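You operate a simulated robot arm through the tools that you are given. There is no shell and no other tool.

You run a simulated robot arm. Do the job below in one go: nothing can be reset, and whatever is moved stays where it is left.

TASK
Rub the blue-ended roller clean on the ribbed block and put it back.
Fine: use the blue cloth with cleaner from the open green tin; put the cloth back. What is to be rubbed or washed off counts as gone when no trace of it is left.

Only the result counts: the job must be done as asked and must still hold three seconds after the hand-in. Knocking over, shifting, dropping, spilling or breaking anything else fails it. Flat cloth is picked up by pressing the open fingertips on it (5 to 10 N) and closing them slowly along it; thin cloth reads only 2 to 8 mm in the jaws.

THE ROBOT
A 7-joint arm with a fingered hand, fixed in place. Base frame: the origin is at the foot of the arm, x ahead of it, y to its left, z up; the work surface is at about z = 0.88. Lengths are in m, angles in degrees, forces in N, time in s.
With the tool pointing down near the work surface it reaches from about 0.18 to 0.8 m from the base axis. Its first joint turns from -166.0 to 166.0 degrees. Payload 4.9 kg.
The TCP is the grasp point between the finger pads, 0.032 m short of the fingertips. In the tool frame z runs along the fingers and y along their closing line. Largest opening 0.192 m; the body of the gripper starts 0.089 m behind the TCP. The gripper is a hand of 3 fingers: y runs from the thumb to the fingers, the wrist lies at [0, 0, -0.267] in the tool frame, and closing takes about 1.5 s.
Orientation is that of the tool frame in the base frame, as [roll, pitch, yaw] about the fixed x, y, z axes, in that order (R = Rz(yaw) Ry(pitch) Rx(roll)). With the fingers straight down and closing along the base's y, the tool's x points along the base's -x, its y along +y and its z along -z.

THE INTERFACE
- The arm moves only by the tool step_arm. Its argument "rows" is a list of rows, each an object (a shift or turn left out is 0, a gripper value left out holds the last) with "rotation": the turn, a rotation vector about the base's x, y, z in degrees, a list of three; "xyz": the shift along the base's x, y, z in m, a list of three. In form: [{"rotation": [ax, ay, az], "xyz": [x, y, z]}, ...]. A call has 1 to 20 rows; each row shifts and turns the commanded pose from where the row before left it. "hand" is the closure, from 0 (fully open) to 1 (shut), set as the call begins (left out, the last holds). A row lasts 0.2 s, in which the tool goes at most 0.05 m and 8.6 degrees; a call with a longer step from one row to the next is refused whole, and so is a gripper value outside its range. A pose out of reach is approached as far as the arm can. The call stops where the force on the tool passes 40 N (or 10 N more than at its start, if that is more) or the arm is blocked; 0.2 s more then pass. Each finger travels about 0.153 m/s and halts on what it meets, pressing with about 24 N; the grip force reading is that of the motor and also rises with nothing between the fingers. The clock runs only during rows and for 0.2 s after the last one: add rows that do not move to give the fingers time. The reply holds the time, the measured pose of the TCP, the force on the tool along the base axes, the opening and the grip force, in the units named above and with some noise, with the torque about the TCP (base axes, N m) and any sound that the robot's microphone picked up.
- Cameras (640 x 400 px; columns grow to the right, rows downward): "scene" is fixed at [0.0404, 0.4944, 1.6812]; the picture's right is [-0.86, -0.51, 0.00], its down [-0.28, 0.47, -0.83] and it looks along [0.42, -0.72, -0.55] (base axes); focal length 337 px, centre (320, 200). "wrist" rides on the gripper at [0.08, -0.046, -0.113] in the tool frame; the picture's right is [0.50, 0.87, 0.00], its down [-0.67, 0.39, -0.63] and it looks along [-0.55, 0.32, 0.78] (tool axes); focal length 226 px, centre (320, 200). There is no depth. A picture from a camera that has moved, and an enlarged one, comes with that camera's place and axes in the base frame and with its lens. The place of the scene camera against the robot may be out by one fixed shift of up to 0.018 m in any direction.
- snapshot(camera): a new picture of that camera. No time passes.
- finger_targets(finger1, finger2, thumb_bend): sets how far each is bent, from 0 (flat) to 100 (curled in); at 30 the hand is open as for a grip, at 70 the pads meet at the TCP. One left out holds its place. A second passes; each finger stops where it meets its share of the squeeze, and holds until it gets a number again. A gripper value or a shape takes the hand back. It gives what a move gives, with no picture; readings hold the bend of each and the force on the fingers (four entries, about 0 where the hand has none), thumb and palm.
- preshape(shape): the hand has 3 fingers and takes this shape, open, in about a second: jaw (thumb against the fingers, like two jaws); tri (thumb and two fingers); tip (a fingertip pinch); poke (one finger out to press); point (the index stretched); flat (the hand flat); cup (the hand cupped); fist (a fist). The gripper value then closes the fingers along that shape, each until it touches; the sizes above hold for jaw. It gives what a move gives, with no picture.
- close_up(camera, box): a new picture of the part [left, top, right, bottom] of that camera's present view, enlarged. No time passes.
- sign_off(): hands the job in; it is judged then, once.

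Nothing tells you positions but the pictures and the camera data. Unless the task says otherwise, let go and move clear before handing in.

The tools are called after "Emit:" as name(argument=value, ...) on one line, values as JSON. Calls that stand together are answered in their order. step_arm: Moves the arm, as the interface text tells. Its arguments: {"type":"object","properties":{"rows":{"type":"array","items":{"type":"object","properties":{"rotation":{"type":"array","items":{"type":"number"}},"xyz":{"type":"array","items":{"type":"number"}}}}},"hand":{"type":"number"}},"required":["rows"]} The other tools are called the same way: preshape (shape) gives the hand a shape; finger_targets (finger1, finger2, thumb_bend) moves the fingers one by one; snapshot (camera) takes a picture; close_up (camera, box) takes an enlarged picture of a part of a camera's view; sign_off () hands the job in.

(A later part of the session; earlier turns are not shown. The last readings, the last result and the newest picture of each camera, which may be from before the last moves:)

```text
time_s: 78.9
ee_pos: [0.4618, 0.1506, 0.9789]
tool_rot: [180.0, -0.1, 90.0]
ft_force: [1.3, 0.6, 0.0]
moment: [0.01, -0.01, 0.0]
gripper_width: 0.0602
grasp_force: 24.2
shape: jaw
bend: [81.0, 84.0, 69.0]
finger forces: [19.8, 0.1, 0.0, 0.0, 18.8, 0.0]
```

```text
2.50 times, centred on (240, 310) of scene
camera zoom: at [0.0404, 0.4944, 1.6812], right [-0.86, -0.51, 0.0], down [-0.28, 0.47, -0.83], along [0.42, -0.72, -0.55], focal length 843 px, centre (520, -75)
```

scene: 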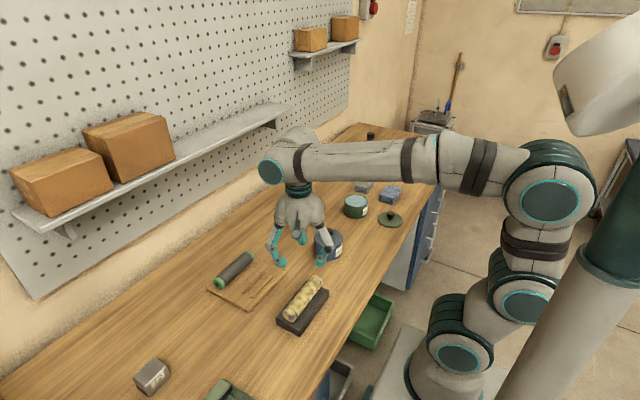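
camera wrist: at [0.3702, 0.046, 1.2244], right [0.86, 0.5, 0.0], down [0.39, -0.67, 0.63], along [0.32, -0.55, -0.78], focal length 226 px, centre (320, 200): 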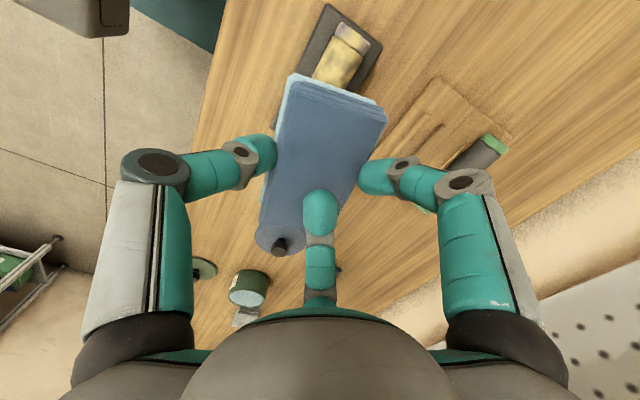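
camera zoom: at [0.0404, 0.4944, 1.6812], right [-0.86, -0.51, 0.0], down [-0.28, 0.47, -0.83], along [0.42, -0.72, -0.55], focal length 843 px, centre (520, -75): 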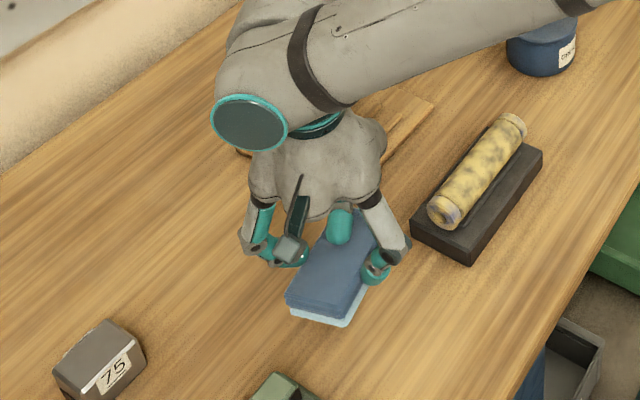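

Emit:
step_arm(rows=[{"xyz": [0, 0, -0.015]}, {"xyz": [0, 0, -0.008]}, {"xyz": [0, 0, -0.005]}, {}])

Emit:
step_arm(rows=[{"xyz": [0, 0, -0.003]}, {"xyz": [0, 0, -0.003]}, {}])

Emit:
close_up(camera="scene", box=[210, 280, 270, 330])

```text
time_s: 79.9
ee_pos: [0.4618, 0.1531, 0.9499]
tool_rot: [180.0, -0.2, 90.1]
ft_force: [0.3, -0.1, -0.4]
moment: [0.03, -0.01, -0.01]
gripper_width: 0.0603
grasp_force: 24.0
shape: jaw
bend: [81.0, 84.0, 69.0]
finger forces: [19.8, 0.1, 0.1, 0.1, 18.8, 0.1]
```

```text
time_s: 80.7
ee_pos: [0.4606, 0.152, 0.9441]
tool_rot: [-179.9, -0.1, 90.0]
ft_force: [0.8, -0.1, 0.5]
moment: [0.0, 0.0, 0.04]
gripper_width: 0.0599
grasp_force: 24.0
shape: jaw
bend: [81.0, 84.0, 69.0]
finger forces: [19.8, 0.1, 0.0, 0.0, 18.9, 0.1]
```

```text
8.00 times, centred on (240, 305) of scene
camera zoom: at [0.0404, 0.4944, 1.6812], right [-0.86, -0.51, 0.0], down [-0.28, 0.47, -0.83], along [0.42, -0.72, -0.55], focal length 2699 px, centre (960, -640)
```

zoom: 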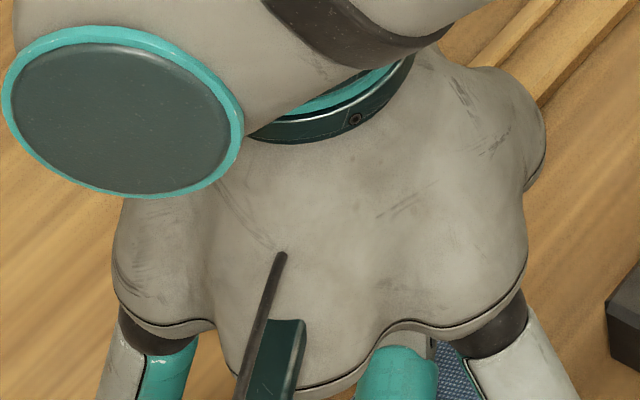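

Emit:
step_arm(rows=[{"xyz": [0, 0, -0.003]}, {"xyz": [0, 0, -0.003]}, {}])

Emit:
step_arm(rows=[{"xyz": [0, 0, -0.003]}, {}])

Emit:
close_up(camera="scene", box=[200, 290, 300, 390])

```text
time_s: 81.5
ee_pos: [0.4601, 0.1526, 0.938]
tool_rot: [179.9, -0.2, 90.0]
ft_force: [0.5, 0.4, -0.2]
moment: [-0.02, 0.0, -0.01]
gripper_width: 0.0603
grasp_force: 24.1
shape: jaw
bend: [81.0, 84.0, 69.0]
finger forces: [19.8, 0.2, 0.1, 0.1, 18.8, 0.0]
```

```text
time_s: 82.1
ee_pos: [0.46, 0.1533, 0.9355]
tool_rot: [-180.0, -0.1, 90.1]
ft_force: [-2.3, -0.4, 6.8]
moment: [0.12, -0.05, 0.06]
gripper_width: 0.0605
grasp_force: 25.0
shape: jaw
bend: [81.0, 84.0, 69.0]
finger forces: [20.4, 0.2, 0.0, 0.1, 21.5, 0.0]
```

```text
4.00 times, centred on (250, 340) of scene
camera zoom: at [0.0404, 0.4944, 1.6812], right [-0.86, -0.51, 0.0], down [-0.28, 0.47, -0.83], along [0.42, -0.72, -0.55], focal length 1349 px, centre (600, -360)
```

zoom: 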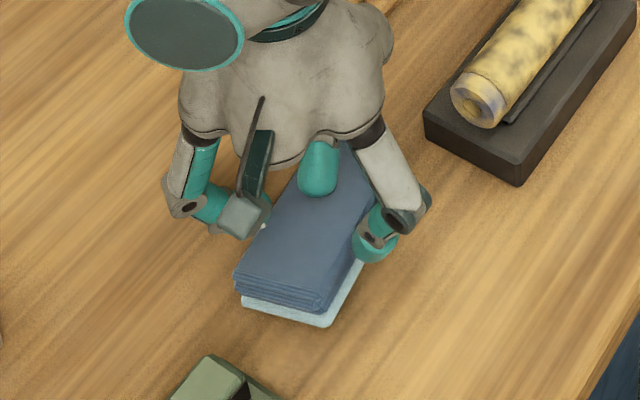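

It's touching the bench. I'll release gently, rise, and look.

Emit:
step_arm(rows=[{}, {}, {}, {}], hand=0.5)

Emit:
step_arm(rows=[{"xyz": [0, 0, 0.01]}, {"xyz": [0, 0, 0.02]}, {"xyz": [0, 0, 0.02]}, {"xyz": [0, 0, 0.03]}, {}])

Emit:
snapshot(camera="wrist")

Emit:
close_up(camera="wrist", box=[200, 50, 440, 250])

Emit:
close_up(camera="scene", box=[200, 290, 300, 390])

```text
time_s: 83.1
ee_pos: [0.4618, 0.1536, 0.9365]
tool_rot: [179.8, -0.1, 90.1]
ft_force: [-1.6, 3.6, 21.5]
moment: [-0.53, -0.25, 0.01]
gripper_width: 0.0912
grasp_force: 0.0
shape: jaw
bend: [37.0, 85.0, 70.0]
finger forces: [0.0, 21.2, 0.0, 0.1, 0.0, 0.1]
```

```text
time_s: 84.3
ee_pos: [0.4582, 0.152, 1.0148]
tool_rot: [180.0, 0.0, 90.0]
ft_force: [0.0, -0.6, 0.4]
moment: [-0.01, 0.03, 0.0]
gripper_width: 0.0956
grasp_force: 0.2
shape: jaw
bend: [37.0, 37.0, 70.0]
finger forces: [0.0, 0.1, 0.0, 0.1, 0.0, 0.0]
```

```text
taken
camera wrist: at [0.4124, 0.2317, 1.1279], right [0.87, 0.5, 0.0], down [0.39, -0.67, 0.63], along [0.32, -0.55, -0.78], focal length 226 px, centre (320, 200)
```

wrist: 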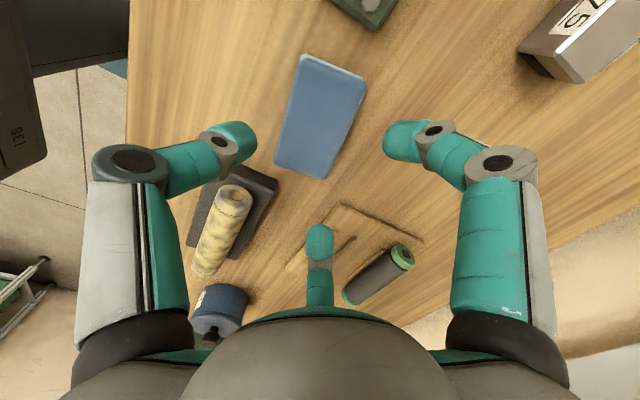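

```text
2.00 times, centred on (320, 150) of wrist
camera zoom: at [0.4124, 0.2317, 1.1279], right [0.87, 0.5, 0.0], down [0.39, -0.67, 0.63], along [0.32, -0.55, -0.78], focal length 452 px, centre (320, 300)
```

zoom: 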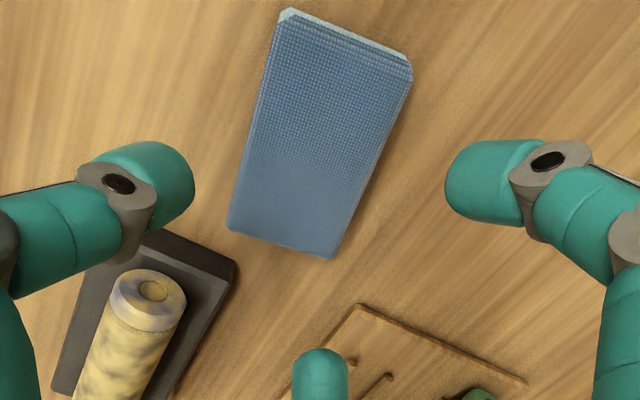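

```text
4.00 times, centred on (250, 340) of scene
camera zoom: at [0.0404, 0.4944, 1.6812], right [-0.86, -0.51, 0.0], down [-0.28, 0.47, -0.83], along [0.42, -0.72, -0.55], focal length 1349 px, centre (600, -360)
```

zoom: 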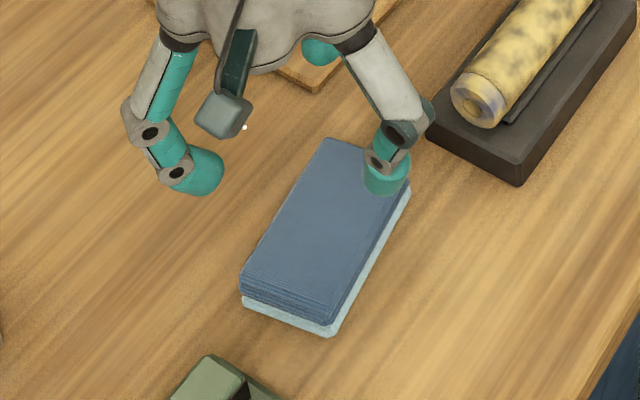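

The pad sits flat at about (0.452, 0.152), turned about 10°. I'll align the hand to it and regrip low on its sides.

Emit:
step_arm(rows=[{"xyz": [0.004, 0.002, 0], "rotation": [0, 0, 5.2]}, {"rotation": [0, 0, 5.2], "xyz": [0, 0, -0.02]}, {"xyz": [0, 0, -0.03]}, {"xyz": [0, 0, -0.025]}, {"xyz": [0, 0, -0.01]}, {"xyz": [0, 0, -0.008]}, {}])

Emit:
close_up(camera="wrist", box=[200, 50, 440, 250])

```text
time_s: 85.9
ee_pos: [0.4655, 0.1552, 0.9229]
tool_rot: [179.9, -0.1, 100.5]
ft_force: [0.0, -0.4, -0.1]
moment: [-0.01, -0.03, 0.01]
gripper_width: 0.0956
grasp_force: 0.0
shape: jaw
bend: [37.0, 37.0, 70.0]
finger forces: [0.2, 0.2, 0.0, 0.0, 0.1, 0.0]
```

```text
2.00 times, centred on (320, 150) of wrist
camera zoom: at [0.4049, 0.2253, 1.0353], right [0.76, 0.65, 0.0], down [0.5, -0.59, 0.63], along [0.41, -0.48, -0.78], focal length 452 px, centre (320, 300)
```

zoom: 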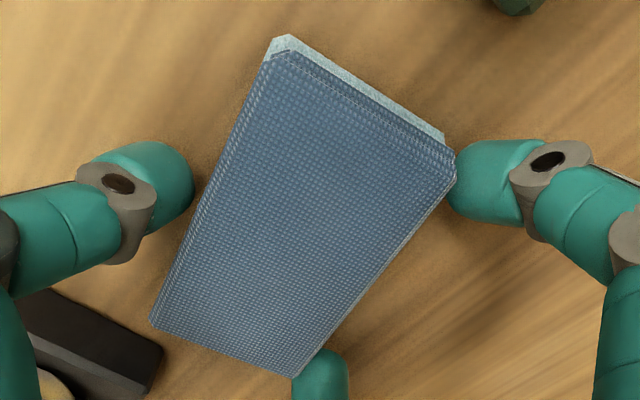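

Emit:
step_arm(rows=[{"xyz": [-0.003, -0.001, -0.002]}, {}, {}, {}], hand=0.72)

Emit:
close_up(camera="wrist", box=[200, 50, 440, 250])

```text
time_s: 86.9
ee_pos: [0.4628, 0.1533, 0.9198]
tool_rot: [-179.9, -0.1, 100.5]
ft_force: [-0.2, -0.7, 9.6]
moment: [-0.09, 0.47, -0.02]
gripper_width: 0.0697
grasp_force: 24.1
shape: jaw
bend: [82.0, 82.0, 70.0]
finger forces: [15.2, 15.7, 0.0, 0.0, 31.4, 0.0]
```

```text
2.00 times, centred on (320, 150) of wrist
camera zoom: at [0.4018, 0.224, 1.0337], right [0.76, 0.65, 0.0], down [0.5, -0.59, 0.63], along [0.41, -0.48, -0.78], focal length 452 px, centre (320, 300)
```

zoom: 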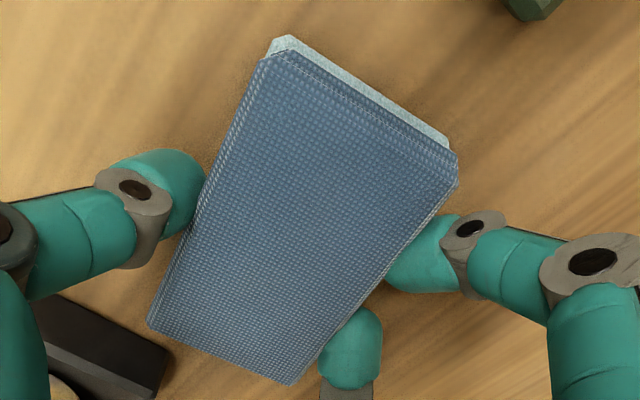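

That's a solid, symmetric grip. I'll lift, square the pad to the roller, and move over it.

Emit:
step_arm(rows=[{}, {"xyz": [0, 0, 0.01]}, {"xyz": [0, 0, 0.03]}, {"xyz": [0, 0, 0.045]}, {"xyz": [0, 0, 0.045]}, {"xyz": [-0.009, -0.034, 0], "rotation": [0, 0, -2.6]}, {"xyz": [-0.009, -0.034, 0], "rotation": [0, 0, -2.6]}, {"xyz": [-0.009, -0.034, 0], "rotation": [0, 0, -2.6]}, {"xyz": [-0.009, -0.034, 0], "rotation": [0, 0, -2.6]}, {"xyz": [-0.009, -0.033, 0]}, {}], hand=0.76)

Emit:
snapshot(camera="wrist")

Emit:
close_up(camera="scene", box=[240, 210, 360, 340])

```text
time_s: 89.3
ee_pos: [0.417, -0.014, 1.0494]
tool_rot: [179.9, -0.1, 90.0]
ft_force: [-0.6, 0.3, 0.4]
moment: [0.01, 0.01, 0.03]
gripper_width: 0.0688
grasp_force: 24.5
shape: jaw
bend: [82.0, 82.0, 70.0]
finger forces: [14.8, 15.3, 0.1, 0.0, 30.2, 0.0]
```

```text
taken
camera wrist: at [0.3708, 0.0655, 1.1627], right [0.87, 0.5, 0.0], down [0.39, -0.67, 0.63], along [0.32, -0.55, -0.78], focal length 226 px, centre (320, 200)
```

wrist: 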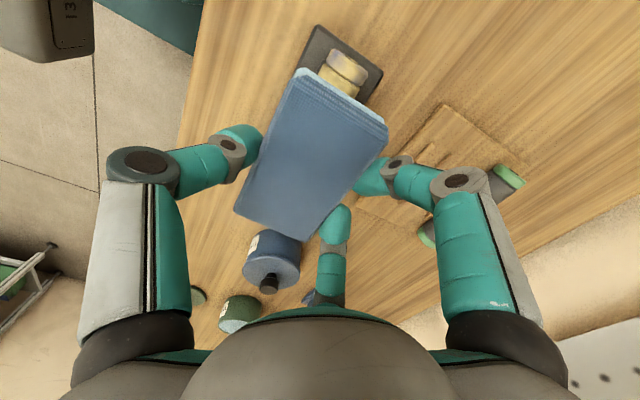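

```text
3.08 times, centred on (300, 275) of scene
camera zoom: at [0.0404, 0.4944, 1.6812], right [-0.86, -0.51, 0.0], down [-0.28, 0.47, -0.83], along [0.42, -0.72, -0.55], focal length 1038 px, centre (382, -31)
```

zoom: 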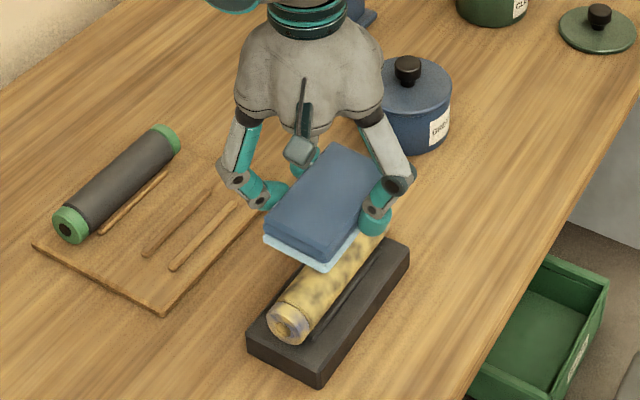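

Emit:
step_arm(rows=[{"xyz": [0, 0, -0.025]}, {"xyz": [0, 0, -0.018]}, {"xyz": [0, 0, -0.004]}, {}])

Emit:
step_arm(rows=[{"xyz": [0, 0, -0.003]}, {"xyz": [0, 0, -0.002]}, {}])

```text
time_s: 90.3
ee_pos: [0.4166, -0.0154, 1.0022]
tool_rot: [-179.9, -0.1, 90.0]
ft_force: [-0.3, 0.2, -1.3]
moment: [0.0, 0.0, 0.03]
gripper_width: 0.0687
grasp_force: 23.6
shape: jaw
bend: [82.0, 82.0, 70.0]
finger forces: [14.8, 15.3, 0.1, 0.0, 30.1, 0.1]
```

```text
time_s: 91.1
ee_pos: [0.4171, -0.0162, 0.9975]
tool_rot: [179.9, -0.1, 90.0]
ft_force: [1.0, 0.5, -0.7]
moment: [0.02, -0.01, 0.0]
gripper_width: 0.069
grasp_force: 23.6
shape: jaw
bend: [82.0, 82.0, 70.0]
finger forces: [14.8, 15.3, 0.0, 0.1, 30.1, 0.0]
```

Emit:
step_arm(rows=[{"xyz": [0, 0, -0.002]}, {"xyz": [0, 0, -0.002]}, {}])

Emit:
step_arm(rows=[{"xyz": [0, 0, -0.002]}, {}])

```text
time_s: 91.9
ee_pos: [0.4165, -0.0146, 0.9943]
tool_rot: [-180.0, -0.2, 90.1]
ft_force: [0.2, -0.3, -1.1]
moment: [-0.01, -0.02, -0.01]
gripper_width: 0.069
grasp_force: 23.9
shape: jaw
bend: [82.0, 82.0, 70.0]
finger forces: [14.6, 15.3, 0.1, 0.0, 30.1, 0.1]
```

```text
time_s: 92.5
ee_pos: [0.4167, -0.0154, 0.9913]
tool_rot: [179.9, 0.0, 90.0]
ft_force: [-0.5, 0.3, -0.1]
moment: [0.01, 0.02, 0.01]
gripper_width: 0.0684
grasp_force: 24.3
shape: jaw
bend: [82.0, 82.0, 70.0]
finger forces: [14.7, 15.2, 0.1, 0.0, 30.1, 0.1]
```

Emit:
close_up(camera="scene", box=[250, 230, 350, 330])

Emit:
step_arm(rows=[{"xyz": [0, 0, -0.002]}, {}])

Emit:
step_arm(rows=[{"xyz": [0, 0, -0.002]}, {}])

Emit:
step_arm(rows=[{"xyz": [0, 0, -0.002]}, {}])

```text
4.00 times, centred on (300, 280) of scene
camera zoom: at [0.0404, 0.4944, 1.6812], right [-0.86, -0.51, 0.0], down [-0.28, 0.47, -0.83], along [0.42, -0.72, -0.55], focal length 1349 px, centre (400, -120)
```

zoom: 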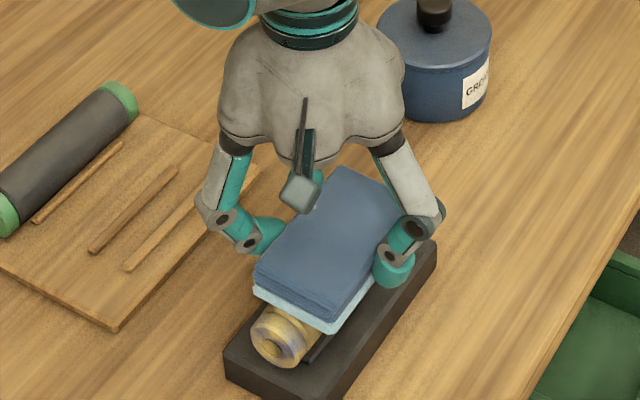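

```text
time_s: 93.1
ee_pos: [0.4167, -0.0151, 0.9917]
tool_rot: [179.9, -0.1, 90.0]
ft_force: [-1.3, -0.9, 10.3]
moment: [-0.05, 0.08, 0.0]
gripper_width: 0.0685
grasp_force: 24.1
shape: jaw
bend: [82.0, 82.0, 70.0]
finger forces: [14.9, 15.6, 0.0, 0.0, 30.7, 0.0]
```

```text
time_s: 93.7
ee_pos: [0.4167, -0.0149, 0.9887]
tool_rot: [179.9, -0.1, 90.2]
ft_force: [-2.1, -1.4, 18.1]
moment: [-0.08, 0.22, 0.0]
gripper_width: 0.0687
grasp_force: 23.8
shape: jaw
bend: [82.0, 82.0, 70.0]
finger forces: [16.0, 16.5, 0.0, 0.0, 32.3, 0.1]
```

```text
time_s: 94.3
ee_pos: [0.4162, -0.0148, 0.9862]
tool_rot: [180.0, -0.1, 90.1]
ft_force: [-2.6, -0.1, 19.7]
moment: [-0.03, 0.22, -0.02]
gripper_width: 0.0685
grasp_force: 24.4
shape: jaw
bend: [83.0, 83.0, 70.0]
finger forces: [16.8, 16.9, 0.1, 0.1, 33.5, 0.0]
```

Contact is at about 0.991, and I'm now at about 20 N, so I'll back off a bit and make gentle strokes along the roller.

Emit:
step_arm(rows=[{"xyz": [0, 0, 0.0025]}, {"xyz": [0, 0.01, 0]}, {"xyz": [0, 0.015, 0]}, {"xyz": [0, -0.015, 0]}, {"xyz": [0, -0.015, 0]}, {"xyz": [0, -0.015, 0]}, {"xyz": [0, 0.015, 0]}, {"xyz": [0, 0.015, 0]}, {"xyz": [0, 0.015, 0]}, {"xyz": [0, -0.015, 0]}, {"xyz": [0, -0.01, 0]}, {}])

Emit:
close_up(camera="scene", box=[250, 230, 350, 330])

```text
time_s: 96.9
ee_pos: [0.4163, -0.0145, 0.9893]
tool_rot: [179.9, -0.1, 90.0]
ft_force: [0.9, 0.2, -1.2]
moment: [0.0, -0.04, 0.01]
gripper_width: 0.0672
grasp_force: 23.9
shape: jaw
bend: [82.0, 82.0, 70.0]
finger forces: [14.9, 15.4, 0.0, 0.0, 30.3, 0.0]
```

```text
4.00 times, centred on (300, 280) of scene
camera zoom: at [0.0404, 0.4944, 1.6812], right [-0.86, -0.51, 0.0], down [-0.28, 0.47, -0.83], along [0.42, -0.72, -0.55], focal length 1349 px, centre (400, -120)
```

zoom: 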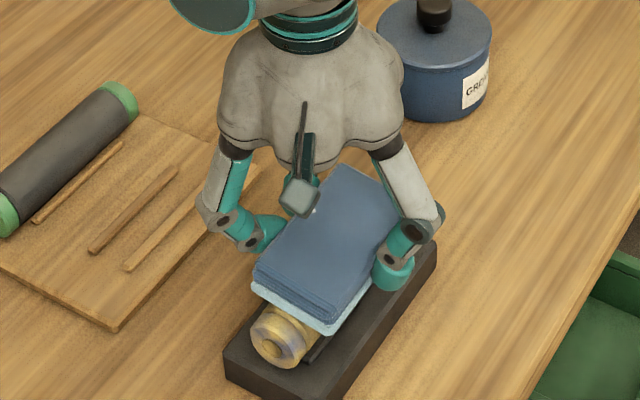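

Emit:
step_arm(rows=[{"xyz": [0, 0, 0.02]}, {"xyz": [0, -0.04, 0.02]}, {"xyz": [0, -0.04, 0.02]}, {}])

Emit:
close_up(camera="scene", box=[260, 250, 350, 340])

Emit:
snapshot(camera="wrist")

```text
time_s: 97.9
ee_pos: [0.4171, -0.0947, 1.0506]
tool_rot: [179.9, 0.0, 90.0]
ft_force: [-0.2, 0.3, 0.2]
moment: [0.0, 0.03, -0.01]
gripper_width: 0.067
grasp_force: 24.3
shape: jaw
bend: [82.0, 82.0, 70.0]
finger forces: [14.7, 15.2, 0.0, 0.0, 30.2, 0.1]
```

```text
4.44 times, centred on (305, 295) of scene
camera zoom: at [0.0404, 0.4944, 1.6812], right [-0.86, -0.51, 0.0], down [-0.28, 0.47, -0.83], along [0.42, -0.72, -0.55], focal length 1499 px, centre (387, -222)
```

zoom: 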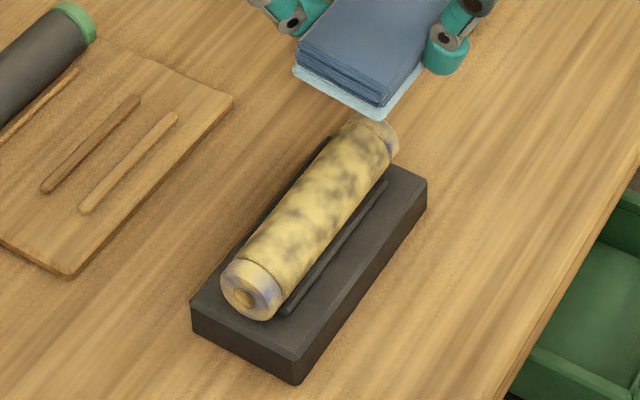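

```text
taken
camera wrist: at [0.3702, -0.0153, 1.1635], right [0.87, 0.5, 0.0], down [0.39, -0.67, 0.63], along [0.32, -0.55, -0.78], focal length 226 px, centre (320, 200)
```

wrist: 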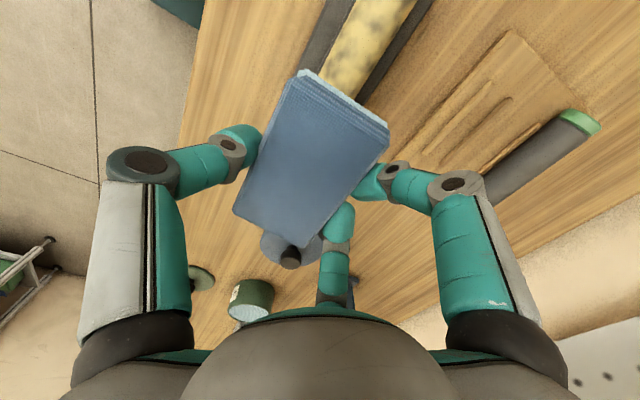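

The first strokes carried hardly any force because the pad slid up in the grip. I'll try again at about 8–10 N, checking the force as I go.

Emit:
step_arm(rows=[{"xyz": [0, 0.04, -0.02]}, {"xyz": [0, 0.04, -0.02]}, {"xyz": [0, 0, -0.018]}, {"xyz": [0, 0, -0.003]}, {}])

Emit:
step_arm(rows=[{"xyz": [0, 0, -0.0015]}, {}])

Emit:
step_arm(rows=[{"xyz": [0, 0, -0.0015]}, {}])

```text
time_s: 99.1
ee_pos: [0.4167, -0.015, 0.9874]
tool_rot: [179.8, -0.2, 90.1]
ft_force: [-4.0, 1.6, 13.3]
moment: [0.02, 0.26, -0.06]
gripper_width: 0.0675
grasp_force: 24.1
shape: jaw
bend: [82.0, 82.0, 70.0]
finger forces: [14.7, 15.0, 0.1, 0.0, 32.0, 0.1]
```

```text
time_s: 99.7
ee_pos: [0.4182, -0.0156, 0.9859]
tool_rot: [179.8, -0.1, 90.0]
ft_force: [-6.0, 0.6, 26.9]
moment: [0.02, 0.41, -0.08]
gripper_width: 0.0686
grasp_force: 24.4
shape: jaw
bend: [83.0, 83.0, 70.0]
finger forces: [16.2, 16.8, 0.0, 0.0, 34.8, 0.0]
```

```text
time_s: 100.3
ee_pos: [0.417, -0.0173, 0.9849]
tool_rot: [180.0, -0.1, 90.1]
ft_force: [-2.6, -0.6, 26.2]
moment: [0.02, 0.2, -0.02]
gripper_width: 0.0683
grasp_force: 23.3
shape: jaw
bend: [83.0, 83.0, 70.0]
finger forces: [17.5, 17.9, 0.0, 0.0, 32.6, 0.1]
```

Emit:
step_arm(rows=[{"xyz": [0, 0.01, 0.001]}, {"xyz": [0, 0.01, 0]}, {"xyz": [0, 0.01, 0]}, {"xyz": [0, -0.015, 0]}, {"xyz": [0, -0.015, 0]}, {}])

Emit:
step_arm(rows=[{"xyz": [0, -0.01, 0]}, {"xyz": [0, -0.01, 0]}, {"xyz": [0, -0.01, 0]}, {"xyz": [0, 0.015, 0]}, {"xyz": [0, 0.015, 0]}, {}])

Emit:
close_up(camera="scene", box=[250, 230, 350, 330])

```text
time_s: 101.7
ee_pos: [0.4172, -0.0159, 0.985]
tool_rot: [-180.0, -0.1, 90.0]
ft_force: [0.4, 0.2, -0.1]
moment: [0.07, 0.0, 0.03]
gripper_width: 0.0668
grasp_force: 24.0
shape: jaw
bend: [83.0, 82.0, 70.0]
finger forces: [15.5, 15.0, 0.0, 0.0, 30.8, 0.0]
```

```text
time_s: 103.1
ee_pos: [0.4176, -0.0146, 0.9857]
tool_rot: [-180.0, 0.0, 90.0]
ft_force: [-0.3, 1.2, -0.2]
moment: [0.01, -0.03, 0.02]
gripper_width: 0.0668
grasp_force: 23.7
shape: jaw
bend: [83.0, 82.0, 70.0]
finger forces: [15.2, 15.4, 0.1, 0.0, 30.6, 0.0]
```

```text
4.00 times, centred on (300, 280) of scene
camera zoom: at [0.0404, 0.4944, 1.6812], right [-0.86, -0.51, 0.0], down [-0.28, 0.47, -0.83], along [0.42, -0.72, -0.55], focal length 1349 px, centre (400, -120)
```

zoom: 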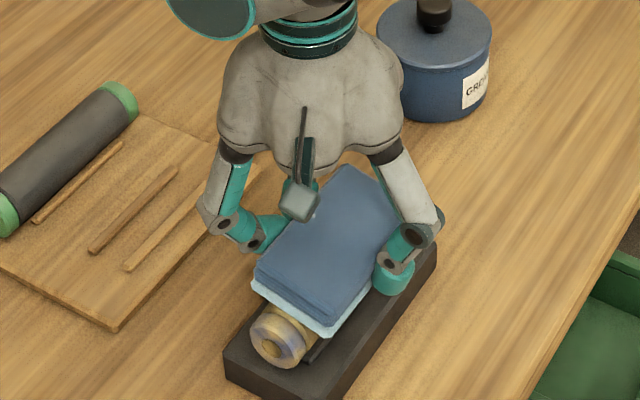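

Emit:
step_arm(rows=[{"xyz": [0, 0, 0.02]}, {"xyz": [0, -0.04, 0.02]}, {"xyz": [0, -0.045, 0.01]}, {}])

Emit:
close_up(camera="scene", box=[270, 265, 340, 335])

Emit:
close_up(camera="scene", box=[280, 220, 340, 280])

```text
time_s: 104.1
ee_pos: [0.4158, -0.1003, 1.0356]
tool_rot: [180.0, -0.1, 90.1]
ft_force: [-0.4, -0.7, -0.5]
moment: [-0.01, -0.02, 0.02]
gripper_width: 0.0666
grasp_force: 24.3
shape: jaw
bend: [83.0, 82.0, 70.0]
finger forces: [14.8, 15.3, 0.0, 0.0, 30.3, 0.1]
```

```text
5.71 times, centred on (305, 300) of scene
camera zoom: at [0.0404, 0.4944, 1.6812], right [-0.86, -0.51, 0.0], down [-0.28, 0.47, -0.83], along [0.42, -0.72, -0.55], focal length 1928 px, centre (406, -371)
```

zoom: 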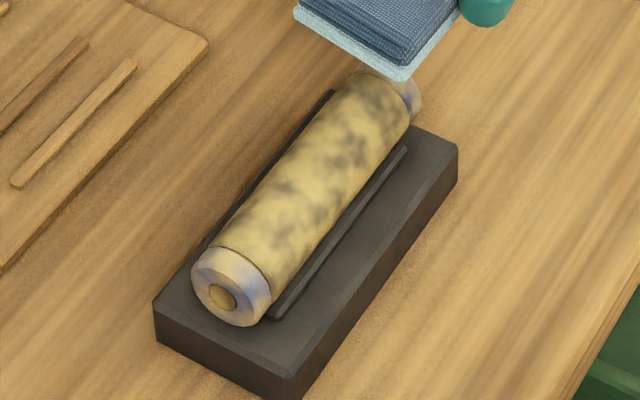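

```text
6.67 times, centred on (310, 250) of scene
camera zoom: at [0.0404, 0.4944, 1.6812], right [-0.86, -0.51, 0.0], down [-0.28, 0.47, -0.83], along [0.42, -0.72, -0.55], focal length 2249 px, centre (387, -133)
```

zoom: 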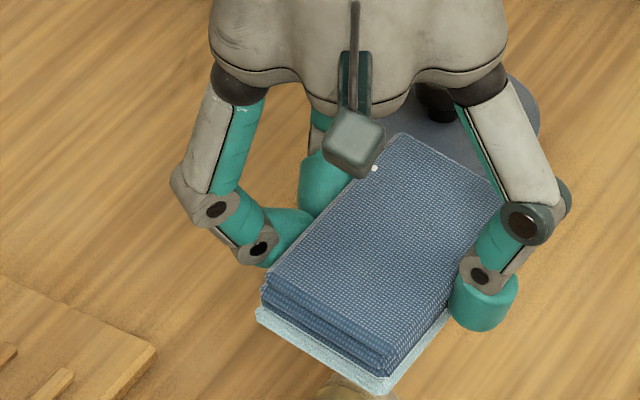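

Emit:
close_up(camera="scene", box=[250, 250, 350, 350])

```text
4.00 times, centred on (300, 300) of scene
camera zoom: at [0.0404, 0.4944, 1.6812], right [-0.86, -0.51, 0.0], down [-0.28, 0.47, -0.83], along [0.42, -0.72, -0.55], focal length 1349 px, centre (400, -200)
```

zoom: 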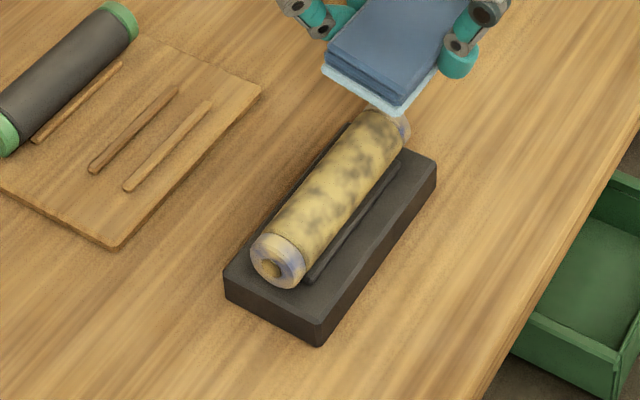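

Compared with before, the coat looks duller and the caps whiter and bluer, so the wet cloth does work. I'll keep rubbing, creeping downward a little per stroke to make up for the pad slipping in the grip.

Emit:
step_arm(rows=[{"xyz": [0, 0.045, -0.01]}, {"xyz": [0, 0.04, -0.02]}, {"xyz": [0, 0, -0.0185]}, {"xyz": [0, 0, -0.002]}, {}])

Emit:
step_arm(rows=[{"xyz": [0, 0.012, -0.0005]}, {"xyz": [0, 0.012, -0.0005]}, {"xyz": [0, -0.012, -0.0005]}, {"xyz": [0, -0.012, -0.0005]}, {"xyz": [0, -0.012, -0.0005]}, {"xyz": [0, -0.012, -0.0005]}, {"xyz": [0, 0.012, -0.0005]}, {"xyz": [0, 0.012, -0.0005]}])

Emit:
step_arm(rows=[{"xyz": [0, 0.012, -0.0005]}, {"xyz": [0, 0.012, -0.0005]}, {"xyz": [0, -0.012, -0.0005]}, {"xyz": [0, -0.012, -0.0005]}, {"xyz": [0, -0.012, -0.0005]}, {"xyz": [0, -0.012, -0.0005]}, {"xyz": [0, 0.012, -0.0005]}, {"xyz": [0, 0.012, -0.0005]}])

Emit:
close_up(camera="scene", box=[250, 250, 350, 350])

```text
time_s: 105.3
ee_pos: [0.4169, -0.0139, 0.9858]
tool_rot: [180.0, -0.2, 89.9]
ft_force: [-0.7, 0.2, 2.2]
moment: [0.06, 0.0, 0.0]
gripper_width: 0.0668
grasp_force: 24.0
shape: jaw
bend: [83.0, 82.0, 70.0]
finger forces: [15.4, 14.6, 0.1, 0.0, 30.1, 0.1]
```

```text
time_s: 107.1
ee_pos: [0.4156, -0.0164, 0.9812]
tool_rot: [180.0, 0.0, 90.0]
ft_force: [-3.1, -10.8, 18.2]
moment: [-0.26, 0.23, 0.2]
gripper_width: 0.0675
grasp_force: 24.1
shape: jaw
bend: [84.0, 83.0, 70.0]
finger forces: [16.9, 17.3, 0.0, 0.0, 31.7, 0.1]
```

```text
time_s: 108.9
ee_pos: [0.4165, -0.0179, 0.9774]
tool_rot: [-179.9, 0.0, 90.1]
ft_force: [-6.1, -13.3, 22.4]
moment: [-0.3, 0.33, 0.2]
gripper_width: 0.0688
grasp_force: 24.1
shape: jaw
bend: [84.0, 85.0, 70.0]
finger forces: [16.8, 17.2, 0.1, 0.0, 34.8, 0.1]
```

```text
4.00 times, centred on (300, 300) of scene
camera zoom: at [0.0404, 0.4944, 1.6812], right [-0.86, -0.51, 0.0], down [-0.28, 0.47, -0.83], along [0.42, -0.72, -0.55], focal length 1349 px, centre (400, -200)
```

zoom: 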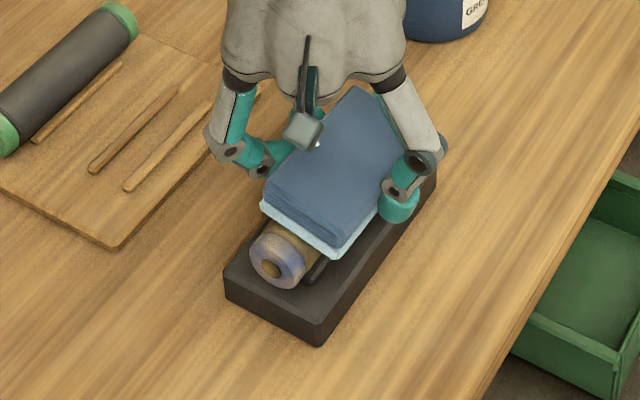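

The end cap is turning blue, so it's working and the coat fades as a whole. I'll carry on.

Emit:
step_arm(rows=[{"xyz": [0, 0.012, -0.0003]}, {"xyz": [0, 0.012, -0.0003]}, {"xyz": [0, -0.012, -0.0003]}, {"xyz": [0, -0.012, -0.0003]}, {"xyz": [0, -0.012, -0.0003]}, {"xyz": [0, -0.012, -0.0003]}, {"xyz": [0, 0.012, -0.0003]}, {"xyz": [0, 0.012, -0.0003]}])

Emit:
step_arm(rows=[{"xyz": [0, 0.012, -0.0003]}, {"xyz": [0, 0.012, -0.0003]}, {"xyz": [0, -0.012, -0.0003]}, {"xyz": [0, -0.012, -0.0003]}, {"xyz": [0, -0.012, -0.0003]}, {"xyz": [0, -0.012, -0.0003]}, {"xyz": [0, 0.012, -0.0003]}, {"xyz": [0, 0.012, -0.0003]}])

Emit:
close_up(camera="scene", box=[250, 250, 350, 350])

Emit:
close_up(camera="wrist", box=[200, 50, 440, 250])

```text
time_s: 110.7
ee_pos: [0.4171, -0.016, 0.9749]
tool_rot: [180.0, -0.1, 90.2]
ft_force: [-7.1, -14.7, 30.4]
moment: [-0.35, 0.5, 0.32]
gripper_width: 0.0699
grasp_force: 23.7
shape: jaw
bend: [84.0, 85.0, 70.0]
finger forces: [17.7, 18.5, 0.0, 0.0, 35.6, 0.0]
```

```text
time_s: 112.5
ee_pos: [0.4156, -0.0155, 0.9728]
tool_rot: [-180.0, 0.0, 90.0]
ft_force: [-7.2, -13.2, 27.3]
moment: [-0.32, 0.44, 0.25]
gripper_width: 0.0693
grasp_force: 23.9
shape: jaw
bend: [84.0, 85.0, 70.0]
finger forces: [17.3, 18.2, 0.0, 0.0, 35.4, 0.1]
```

```text
4.00 times, centred on (300, 300) of scene
camera zoom: at [0.0404, 0.4944, 1.6812], right [-0.86, -0.51, 0.0], down [-0.28, 0.47, -0.83], along [0.42, -0.72, -0.55], focal length 1349 px, centre (400, -200)
```

zoom: 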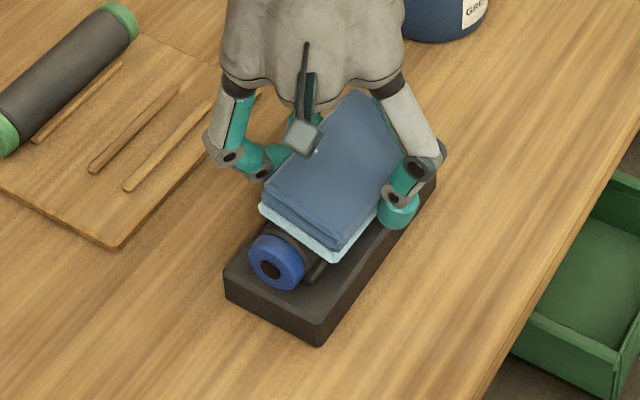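

```text
2.00 times, centred on (320, 150) of wrist
camera zoom: at [0.37, 0.0645, 1.0858], right [0.87, 0.5, 0.0], down [0.39, -0.67, 0.63], along [0.32, -0.55, -0.78], focal length 452 px, centre (320, 300)
```

zoom: 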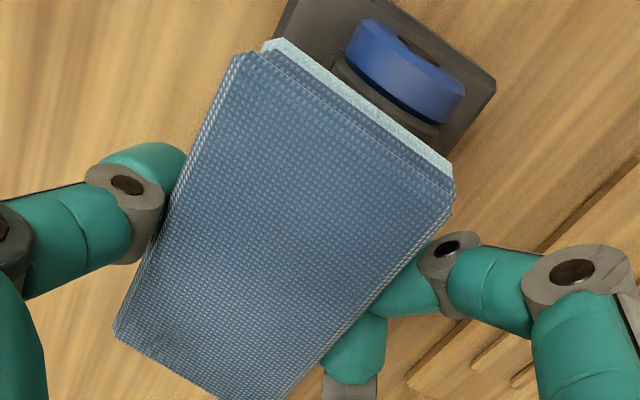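

The roller is now clean: solid blue ends and a dark body. One more light pass for safety, then I'll lift and inspect.

Emit:
step_arm(rows=[{"xyz": [0, 0.012, 0]}, {"xyz": [0, 0.012, 0]}, {"xyz": [0, -0.012, 0]}, {"xyz": [0, -0.012, -0.0002]}, {"xyz": [0, -0.012, 0]}, {"xyz": [0, -0.012, -0.0002]}, {"xyz": [0, 0.012, 0]}, {"xyz": [0, 0.012, -0.0002]}, {"xyz": [0, 0.012, 0]}, {"xyz": [0, 0.012, 0]}, {"xyz": [0, -0.012, 0]}, {"xyz": [0, -0.012, -0.0002]}, {"xyz": [0, -0.012, 0]}, {"xyz": [0, -0.012, -0.0002]}, {"xyz": [0, 0.012, 0]}, {"xyz": [0, 0.012, 0]}])

Emit:
step_arm(rows=[{"xyz": [0, 0, 0.01]}, {"xyz": [0, 0, 0.03]}, {"xyz": [0, -0.02, 0.04]}, {"xyz": [0, -0.045, 0.02]}, {"xyz": [0, -0.045, 0.02]}, {}])

Emit:
snapshot(camera="wrist")

Emit:
close_up(camera="scene", box=[250, 250, 350, 350])

Emit:
close_up(camera="scene", box=[280, 170, 360, 260])

```text
time_s: 115.9
ee_pos: [0.4165, -0.0173, 0.9702]
tool_rot: [179.9, 0.1, 89.9]
ft_force: [-4.3, -10.4, 21.3]
moment: [-0.23, 0.27, 0.16]
gripper_width: 0.0684
grasp_force: 24.1
shape: jaw
bend: [84.0, 85.0, 70.0]
finger forces: [17.3, 17.3, 0.0, 0.0, 34.0, 0.1]
```

```text
time_s: 117.3
ee_pos: [0.4163, -0.1247, 1.0933]
tool_rot: [-179.8, -0.1, 90.1]
ft_force: [0.7, 0.6, -0.6]
moment: [0.03, -0.02, 0.02]
gripper_width: 0.0667
grasp_force: 24.1
shape: jaw
bend: [83.0, 84.0, 70.0]
finger forces: [15.8, 16.0, 0.0, 0.0, 31.6, 0.0]
```

```text
taken
camera wrist: at [0.3699, -0.0457, 1.2059], right [0.87, 0.5, 0.0], down [0.39, -0.67, 0.63], along [0.32, -0.55, -0.78], focal length 226 px, centre (320, 200)
```

wrist: 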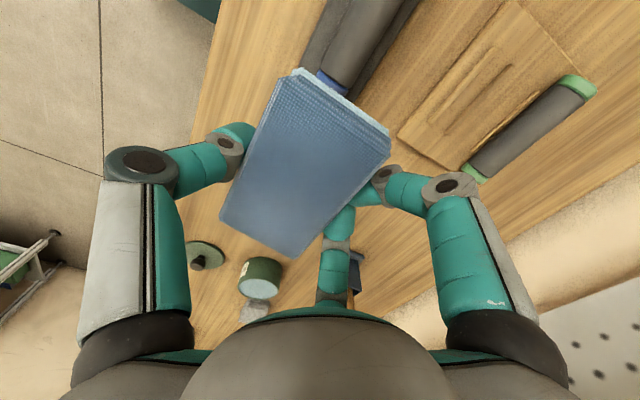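

```text
4.00 times, centred on (300, 300) of scene
camera zoom: at [0.0404, 0.4944, 1.6812], right [-0.86, -0.51, 0.0], down [-0.28, 0.47, -0.83], along [0.42, -0.72, -0.55], focal length 1349 px, centre (400, -200)
```

zoom: 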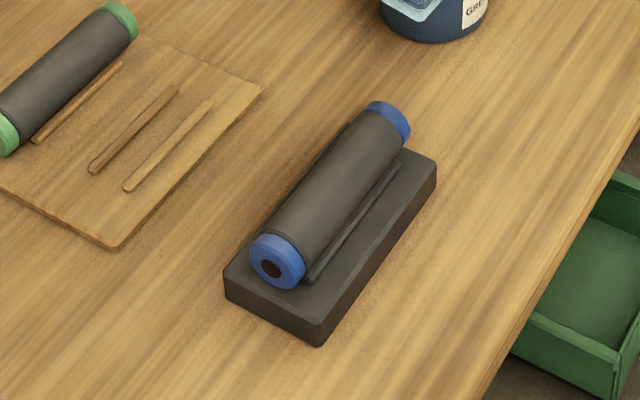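

```text
4.44 times, centred on (320, 215) of scene
camera zoom: at [0.0404, 0.4944, 1.6812], right [-0.86, -0.51, 0.0], down [-0.28, 0.47, -0.83], along [0.42, -0.72, -0.55], focal length 1499 px, centre (320, 133)
```

zoom: 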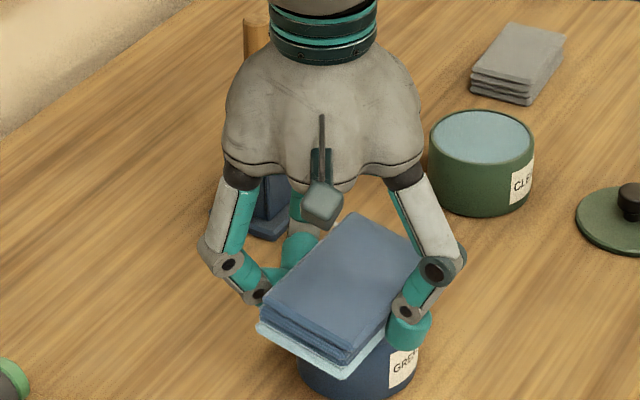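

The roller is spotless. The pad has slid about 12 mm up in the grip, so I'll set it down on the clear bench spot again. There I'll regrip it with the same tilt as the original grasp, so it can be returned accurately.

Emit:
step_arm(rows=[{"xyz": [0.0076, 0.0461, 0]}, {"xyz": [0.0076, 0.0461, 0]}, {"xyz": [0.0076, 0.0461, 0]}, {"xyz": [0.0076, 0.0461, 0]}, {"xyz": [0.0076, 0.0461, 0]}, {"xyz": [0.0076, 0.0461, 0]}, {"xyz": [0, 0, -0.045]}, {"xyz": [0, 0, -0.045]}, {"xyz": [0, 0, -0.04]}, {"xyz": [0, 0, -0.025]}, {"xyz": [0, 0, -0.01]}, {}])

Emit:
step_arm(rows=[{"xyz": [0, 0, -0.004]}, {"xyz": [0, 0, -0.003]}, {}])

Emit:
close_up(camera="scene", box=[200, 290, 300, 390])

```text
time_s: 119.9
ee_pos: [0.4632, 0.1519, 0.9255]
tool_rot: [-180.0, -0.1, 90.0]
ft_force: [-0.2, -0.3, -0.8]
moment: [-0.03, -0.03, 0.01]
gripper_width: 0.0665
grasp_force: 23.6
shape: jaw
bend: [83.0, 84.0, 70.0]
finger forces: [15.7, 15.9, 0.0, 0.0, 31.6, 0.0]
```

```text
time_s: 120.7
ee_pos: [0.4631, 0.1515, 0.9185]
tool_rot: [179.9, -0.1, 90.1]
ft_force: [-0.8, 0.3, -1.5]
moment: [-0.01, -0.03, -0.03]
gripper_width: 0.0665
grasp_force: 23.4
shape: jaw
bend: [83.0, 84.0, 70.0]
finger forces: [15.6, 15.9, 0.1, 0.0, 31.5, 0.0]
```

```text
4.00 times, centred on (250, 340) of scene
camera zoom: at [0.0404, 0.4944, 1.6812], right [-0.86, -0.51, 0.0], down [-0.28, 0.47, -0.83], along [0.42, -0.72, -0.55], focal length 1349 px, centre (600, -360)
```

zoom: 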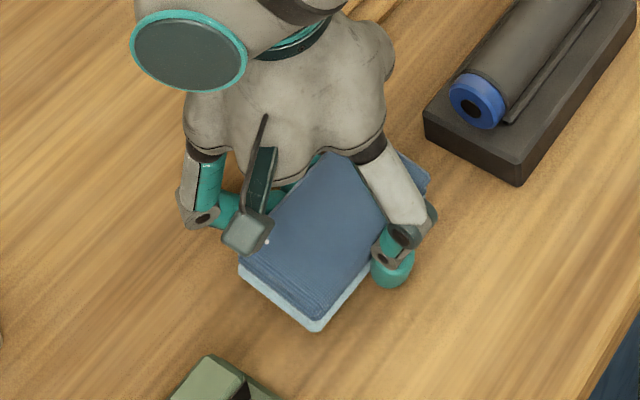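

Emit:
step_arm(rows=[{"xyz": [0, 0, -0.003]}, {"xyz": [0, 0, -0.002]}, {}])

Emit:
step_arm(rows=[{}, {}, {}], hand=0.62)

Emit:
step_arm(rows=[{}, {}, {}], hand=0.5)

Emit:
step_arm(rows=[{"xyz": [0, 0, 0.03]}, {"xyz": [0, 0, 0.03]}, {"xyz": [0, 0, 0.03]}, {}])

Emit:
snapshot(camera="wrist")

Emit:
close_up(camera="wrist", box=[200, 50, 440, 250])

Emit:
close_up(camera="scene", box=[200, 290, 300, 390])

```text
time_s: 121.5
ee_pos: [0.4624, 0.152, 0.9147]
tool_rot: [180.0, -0.1, 90.0]
ft_force: [-0.1, -1.3, 5.8]
moment: [-0.03, 0.37, 0.05]
gripper_width: 0.0664
grasp_force: 24.1
shape: jaw
bend: [83.0, 84.0, 70.0]
finger forces: [15.6, 15.8, 0.0, 0.0, 37.5, 0.0]
```

```text
time_s: 122.3
ee_pos: [0.4627, 0.1504, 0.9124]
tool_rot: [-179.9, -0.1, 90.0]
ft_force: [-1.6, 0.6, 4.8]
moment: [0.01, 0.16, -0.01]
gripper_width: 0.0676
grasp_force: 24.4
shape: jaw
bend: [82.0, 82.0, 70.0]
finger forces: [14.2, 14.1, 0.0, 0.0, 32.0, 0.0]
```

```text
time_s: 123.1
ee_pos: [0.4615, 0.1511, 0.9132]
tool_rot: [179.9, -0.1, 90.1]
ft_force: [0.1, -0.2, -0.1]
moment: [-0.05, 0.03, 0.01]
gripper_width: 0.0953
grasp_force: 0.0
shape: jaw
bend: [37.0, 37.0, 70.0]
finger forces: [0.0, 0.0, 0.0, 0.0, 0.0, 0.1]
```

```text
time_s: 124.1
ee_pos: [0.4616, 0.1523, 1.0053]
tool_rot: [-179.9, -0.1, 90.0]
ft_force: [-0.5, 0.9, -0.2]
moment: [0.0, 0.02, 0.0]
gripper_width: 0.0955
grasp_force: 0.1
shape: jaw
bend: [37.0, 37.0, 70.0]
finger forces: [0.1, 0.1, 0.1, 0.1, 0.1, 0.0]
```

```text
taken
camera wrist: at [0.4153, 0.2318, 1.1173], right [0.87, 0.5, 0.0], down [0.39, -0.67, 0.63], along [0.32, -0.55, -0.78], focal length 226 px, centre (320, 200)
```

wrist: 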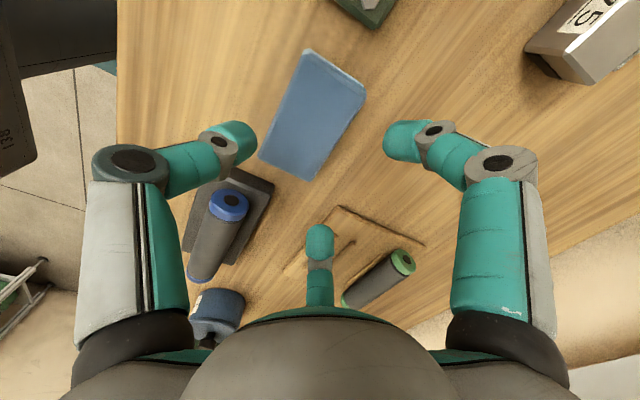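

```text
2.00 times, centred on (320, 150) of wrist
camera zoom: at [0.4153, 0.2318, 1.1173], right [0.87, 0.5, 0.0], down [0.39, -0.67, 0.63], along [0.32, -0.55, -0.78], focal length 452 px, centre (320, 300)
```

zoom: 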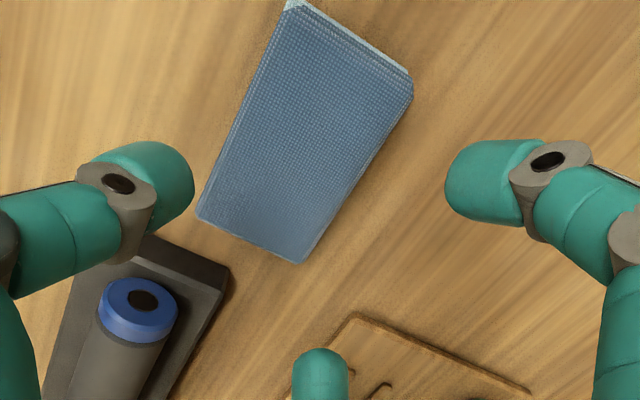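

```text
4.00 times, centred on (250, 340) of scene
camera zoom: at [0.0404, 0.4944, 1.6812], right [-0.86, -0.51, 0.0], down [-0.28, 0.47, -0.83], along [0.42, -0.72, -0.55], focal length 1349 px, centre (600, -360)
```

zoom: 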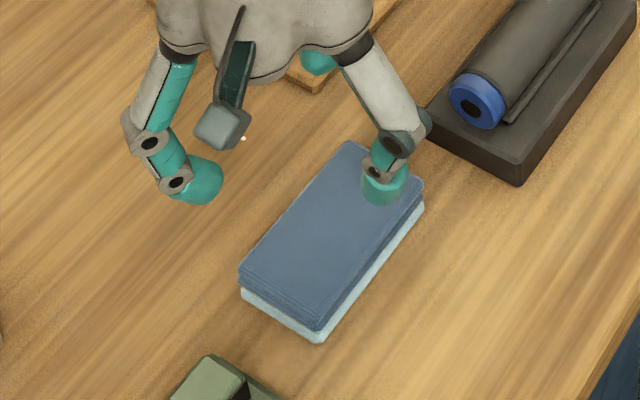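

The pad is squared up at about (0.447, 0.153). I'll regrip it at the same relative pose as the original grasp, with the 15° tilt.

Emit:
step_arm(rows=[{"xyz": [-0.001, 0.006, 0], "rotation": [-7.5, 0, 0]}, {"xyz": [0, 0.005, 0], "rotation": [-7.5, 0, 0]}, {"xyz": [0, 0, -0.03]}, {"xyz": [0, 0, -0.03]}, {"xyz": [0, 0, -0.012]}, {"xyz": [0, 0, -0.006]}, {}])

Emit:
close_up(camera="wrist", box=[200, 60, 460, 260])

```text
time_s: 125.7
ee_pos: [0.4626, 0.1617, 0.9257]
tool_rot: [-180.0, 14.9, 90.0]
ft_force: [-0.2, 1.2, 1.4]
moment: [0.01, 0.02, -0.01]
gripper_width: 0.0957
grasp_force: 0.1
shape: jaw
bend: [37.0, 37.0, 70.0]
finger forces: [0.6, 0.0, 0.1, 0.0, 0.0, 0.0]
```

```text
2.00 times, centred on (330, 160) of wrist
camera zoom: at [0.4161, 0.2687, 1.0143], right [0.87, 0.48, -0.13], down [0.39, -0.49, 0.78], along [0.32, -0.73, -0.61], focal length 452 px, centre (300, 280)
```

zoom: 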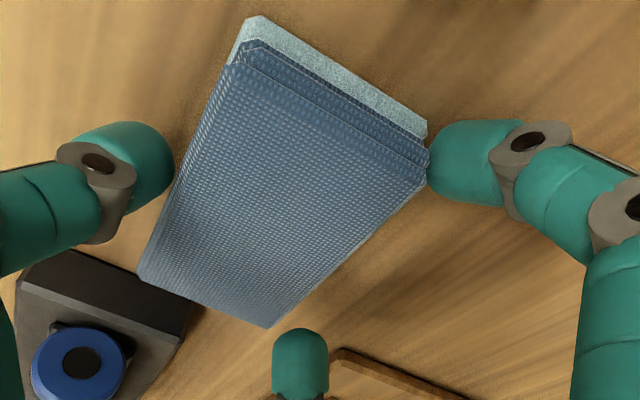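

Emit:
step_arm(rows=[{"xyz": [-0.001, -0.002, 0.001]}, {}, {}, {}], hand=0.66)

Emit:
close_up(camera="wrist", box=[200, 60, 460, 260])

```text
time_s: 126.7
ee_pos: [0.4612, 0.1605, 0.9282]
tool_rot: [-180.0, 15.0, 90.1]
ft_force: [-0.1, 0.0, 3.5]
moment: [-0.2, -0.11, 0.05]
gripper_width: 0.0717
grasp_force: 23.7
shape: jaw
bend: [81.0, 81.0, 70.0]
finger forces: [15.1, 16.4, 0.0, 0.0, 28.8, 0.0]
```

```text
2.00 times, centred on (330, 160) of wrist
camera zoom: at [0.415, 0.2665, 1.016], right [0.87, 0.48, -0.13], down [0.39, -0.49, 0.78], along [0.32, -0.73, -0.61], focal length 452 px, centre (300, 280)
```

zoom: 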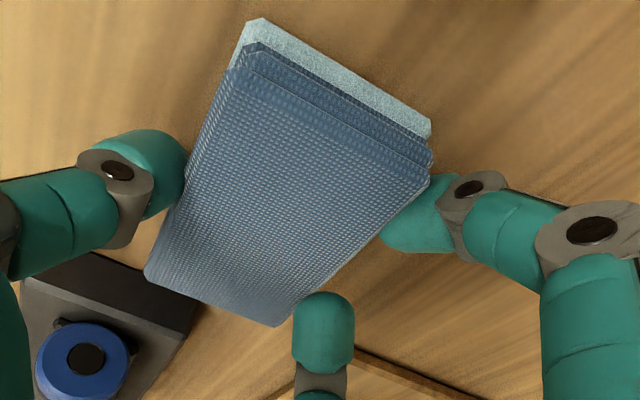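

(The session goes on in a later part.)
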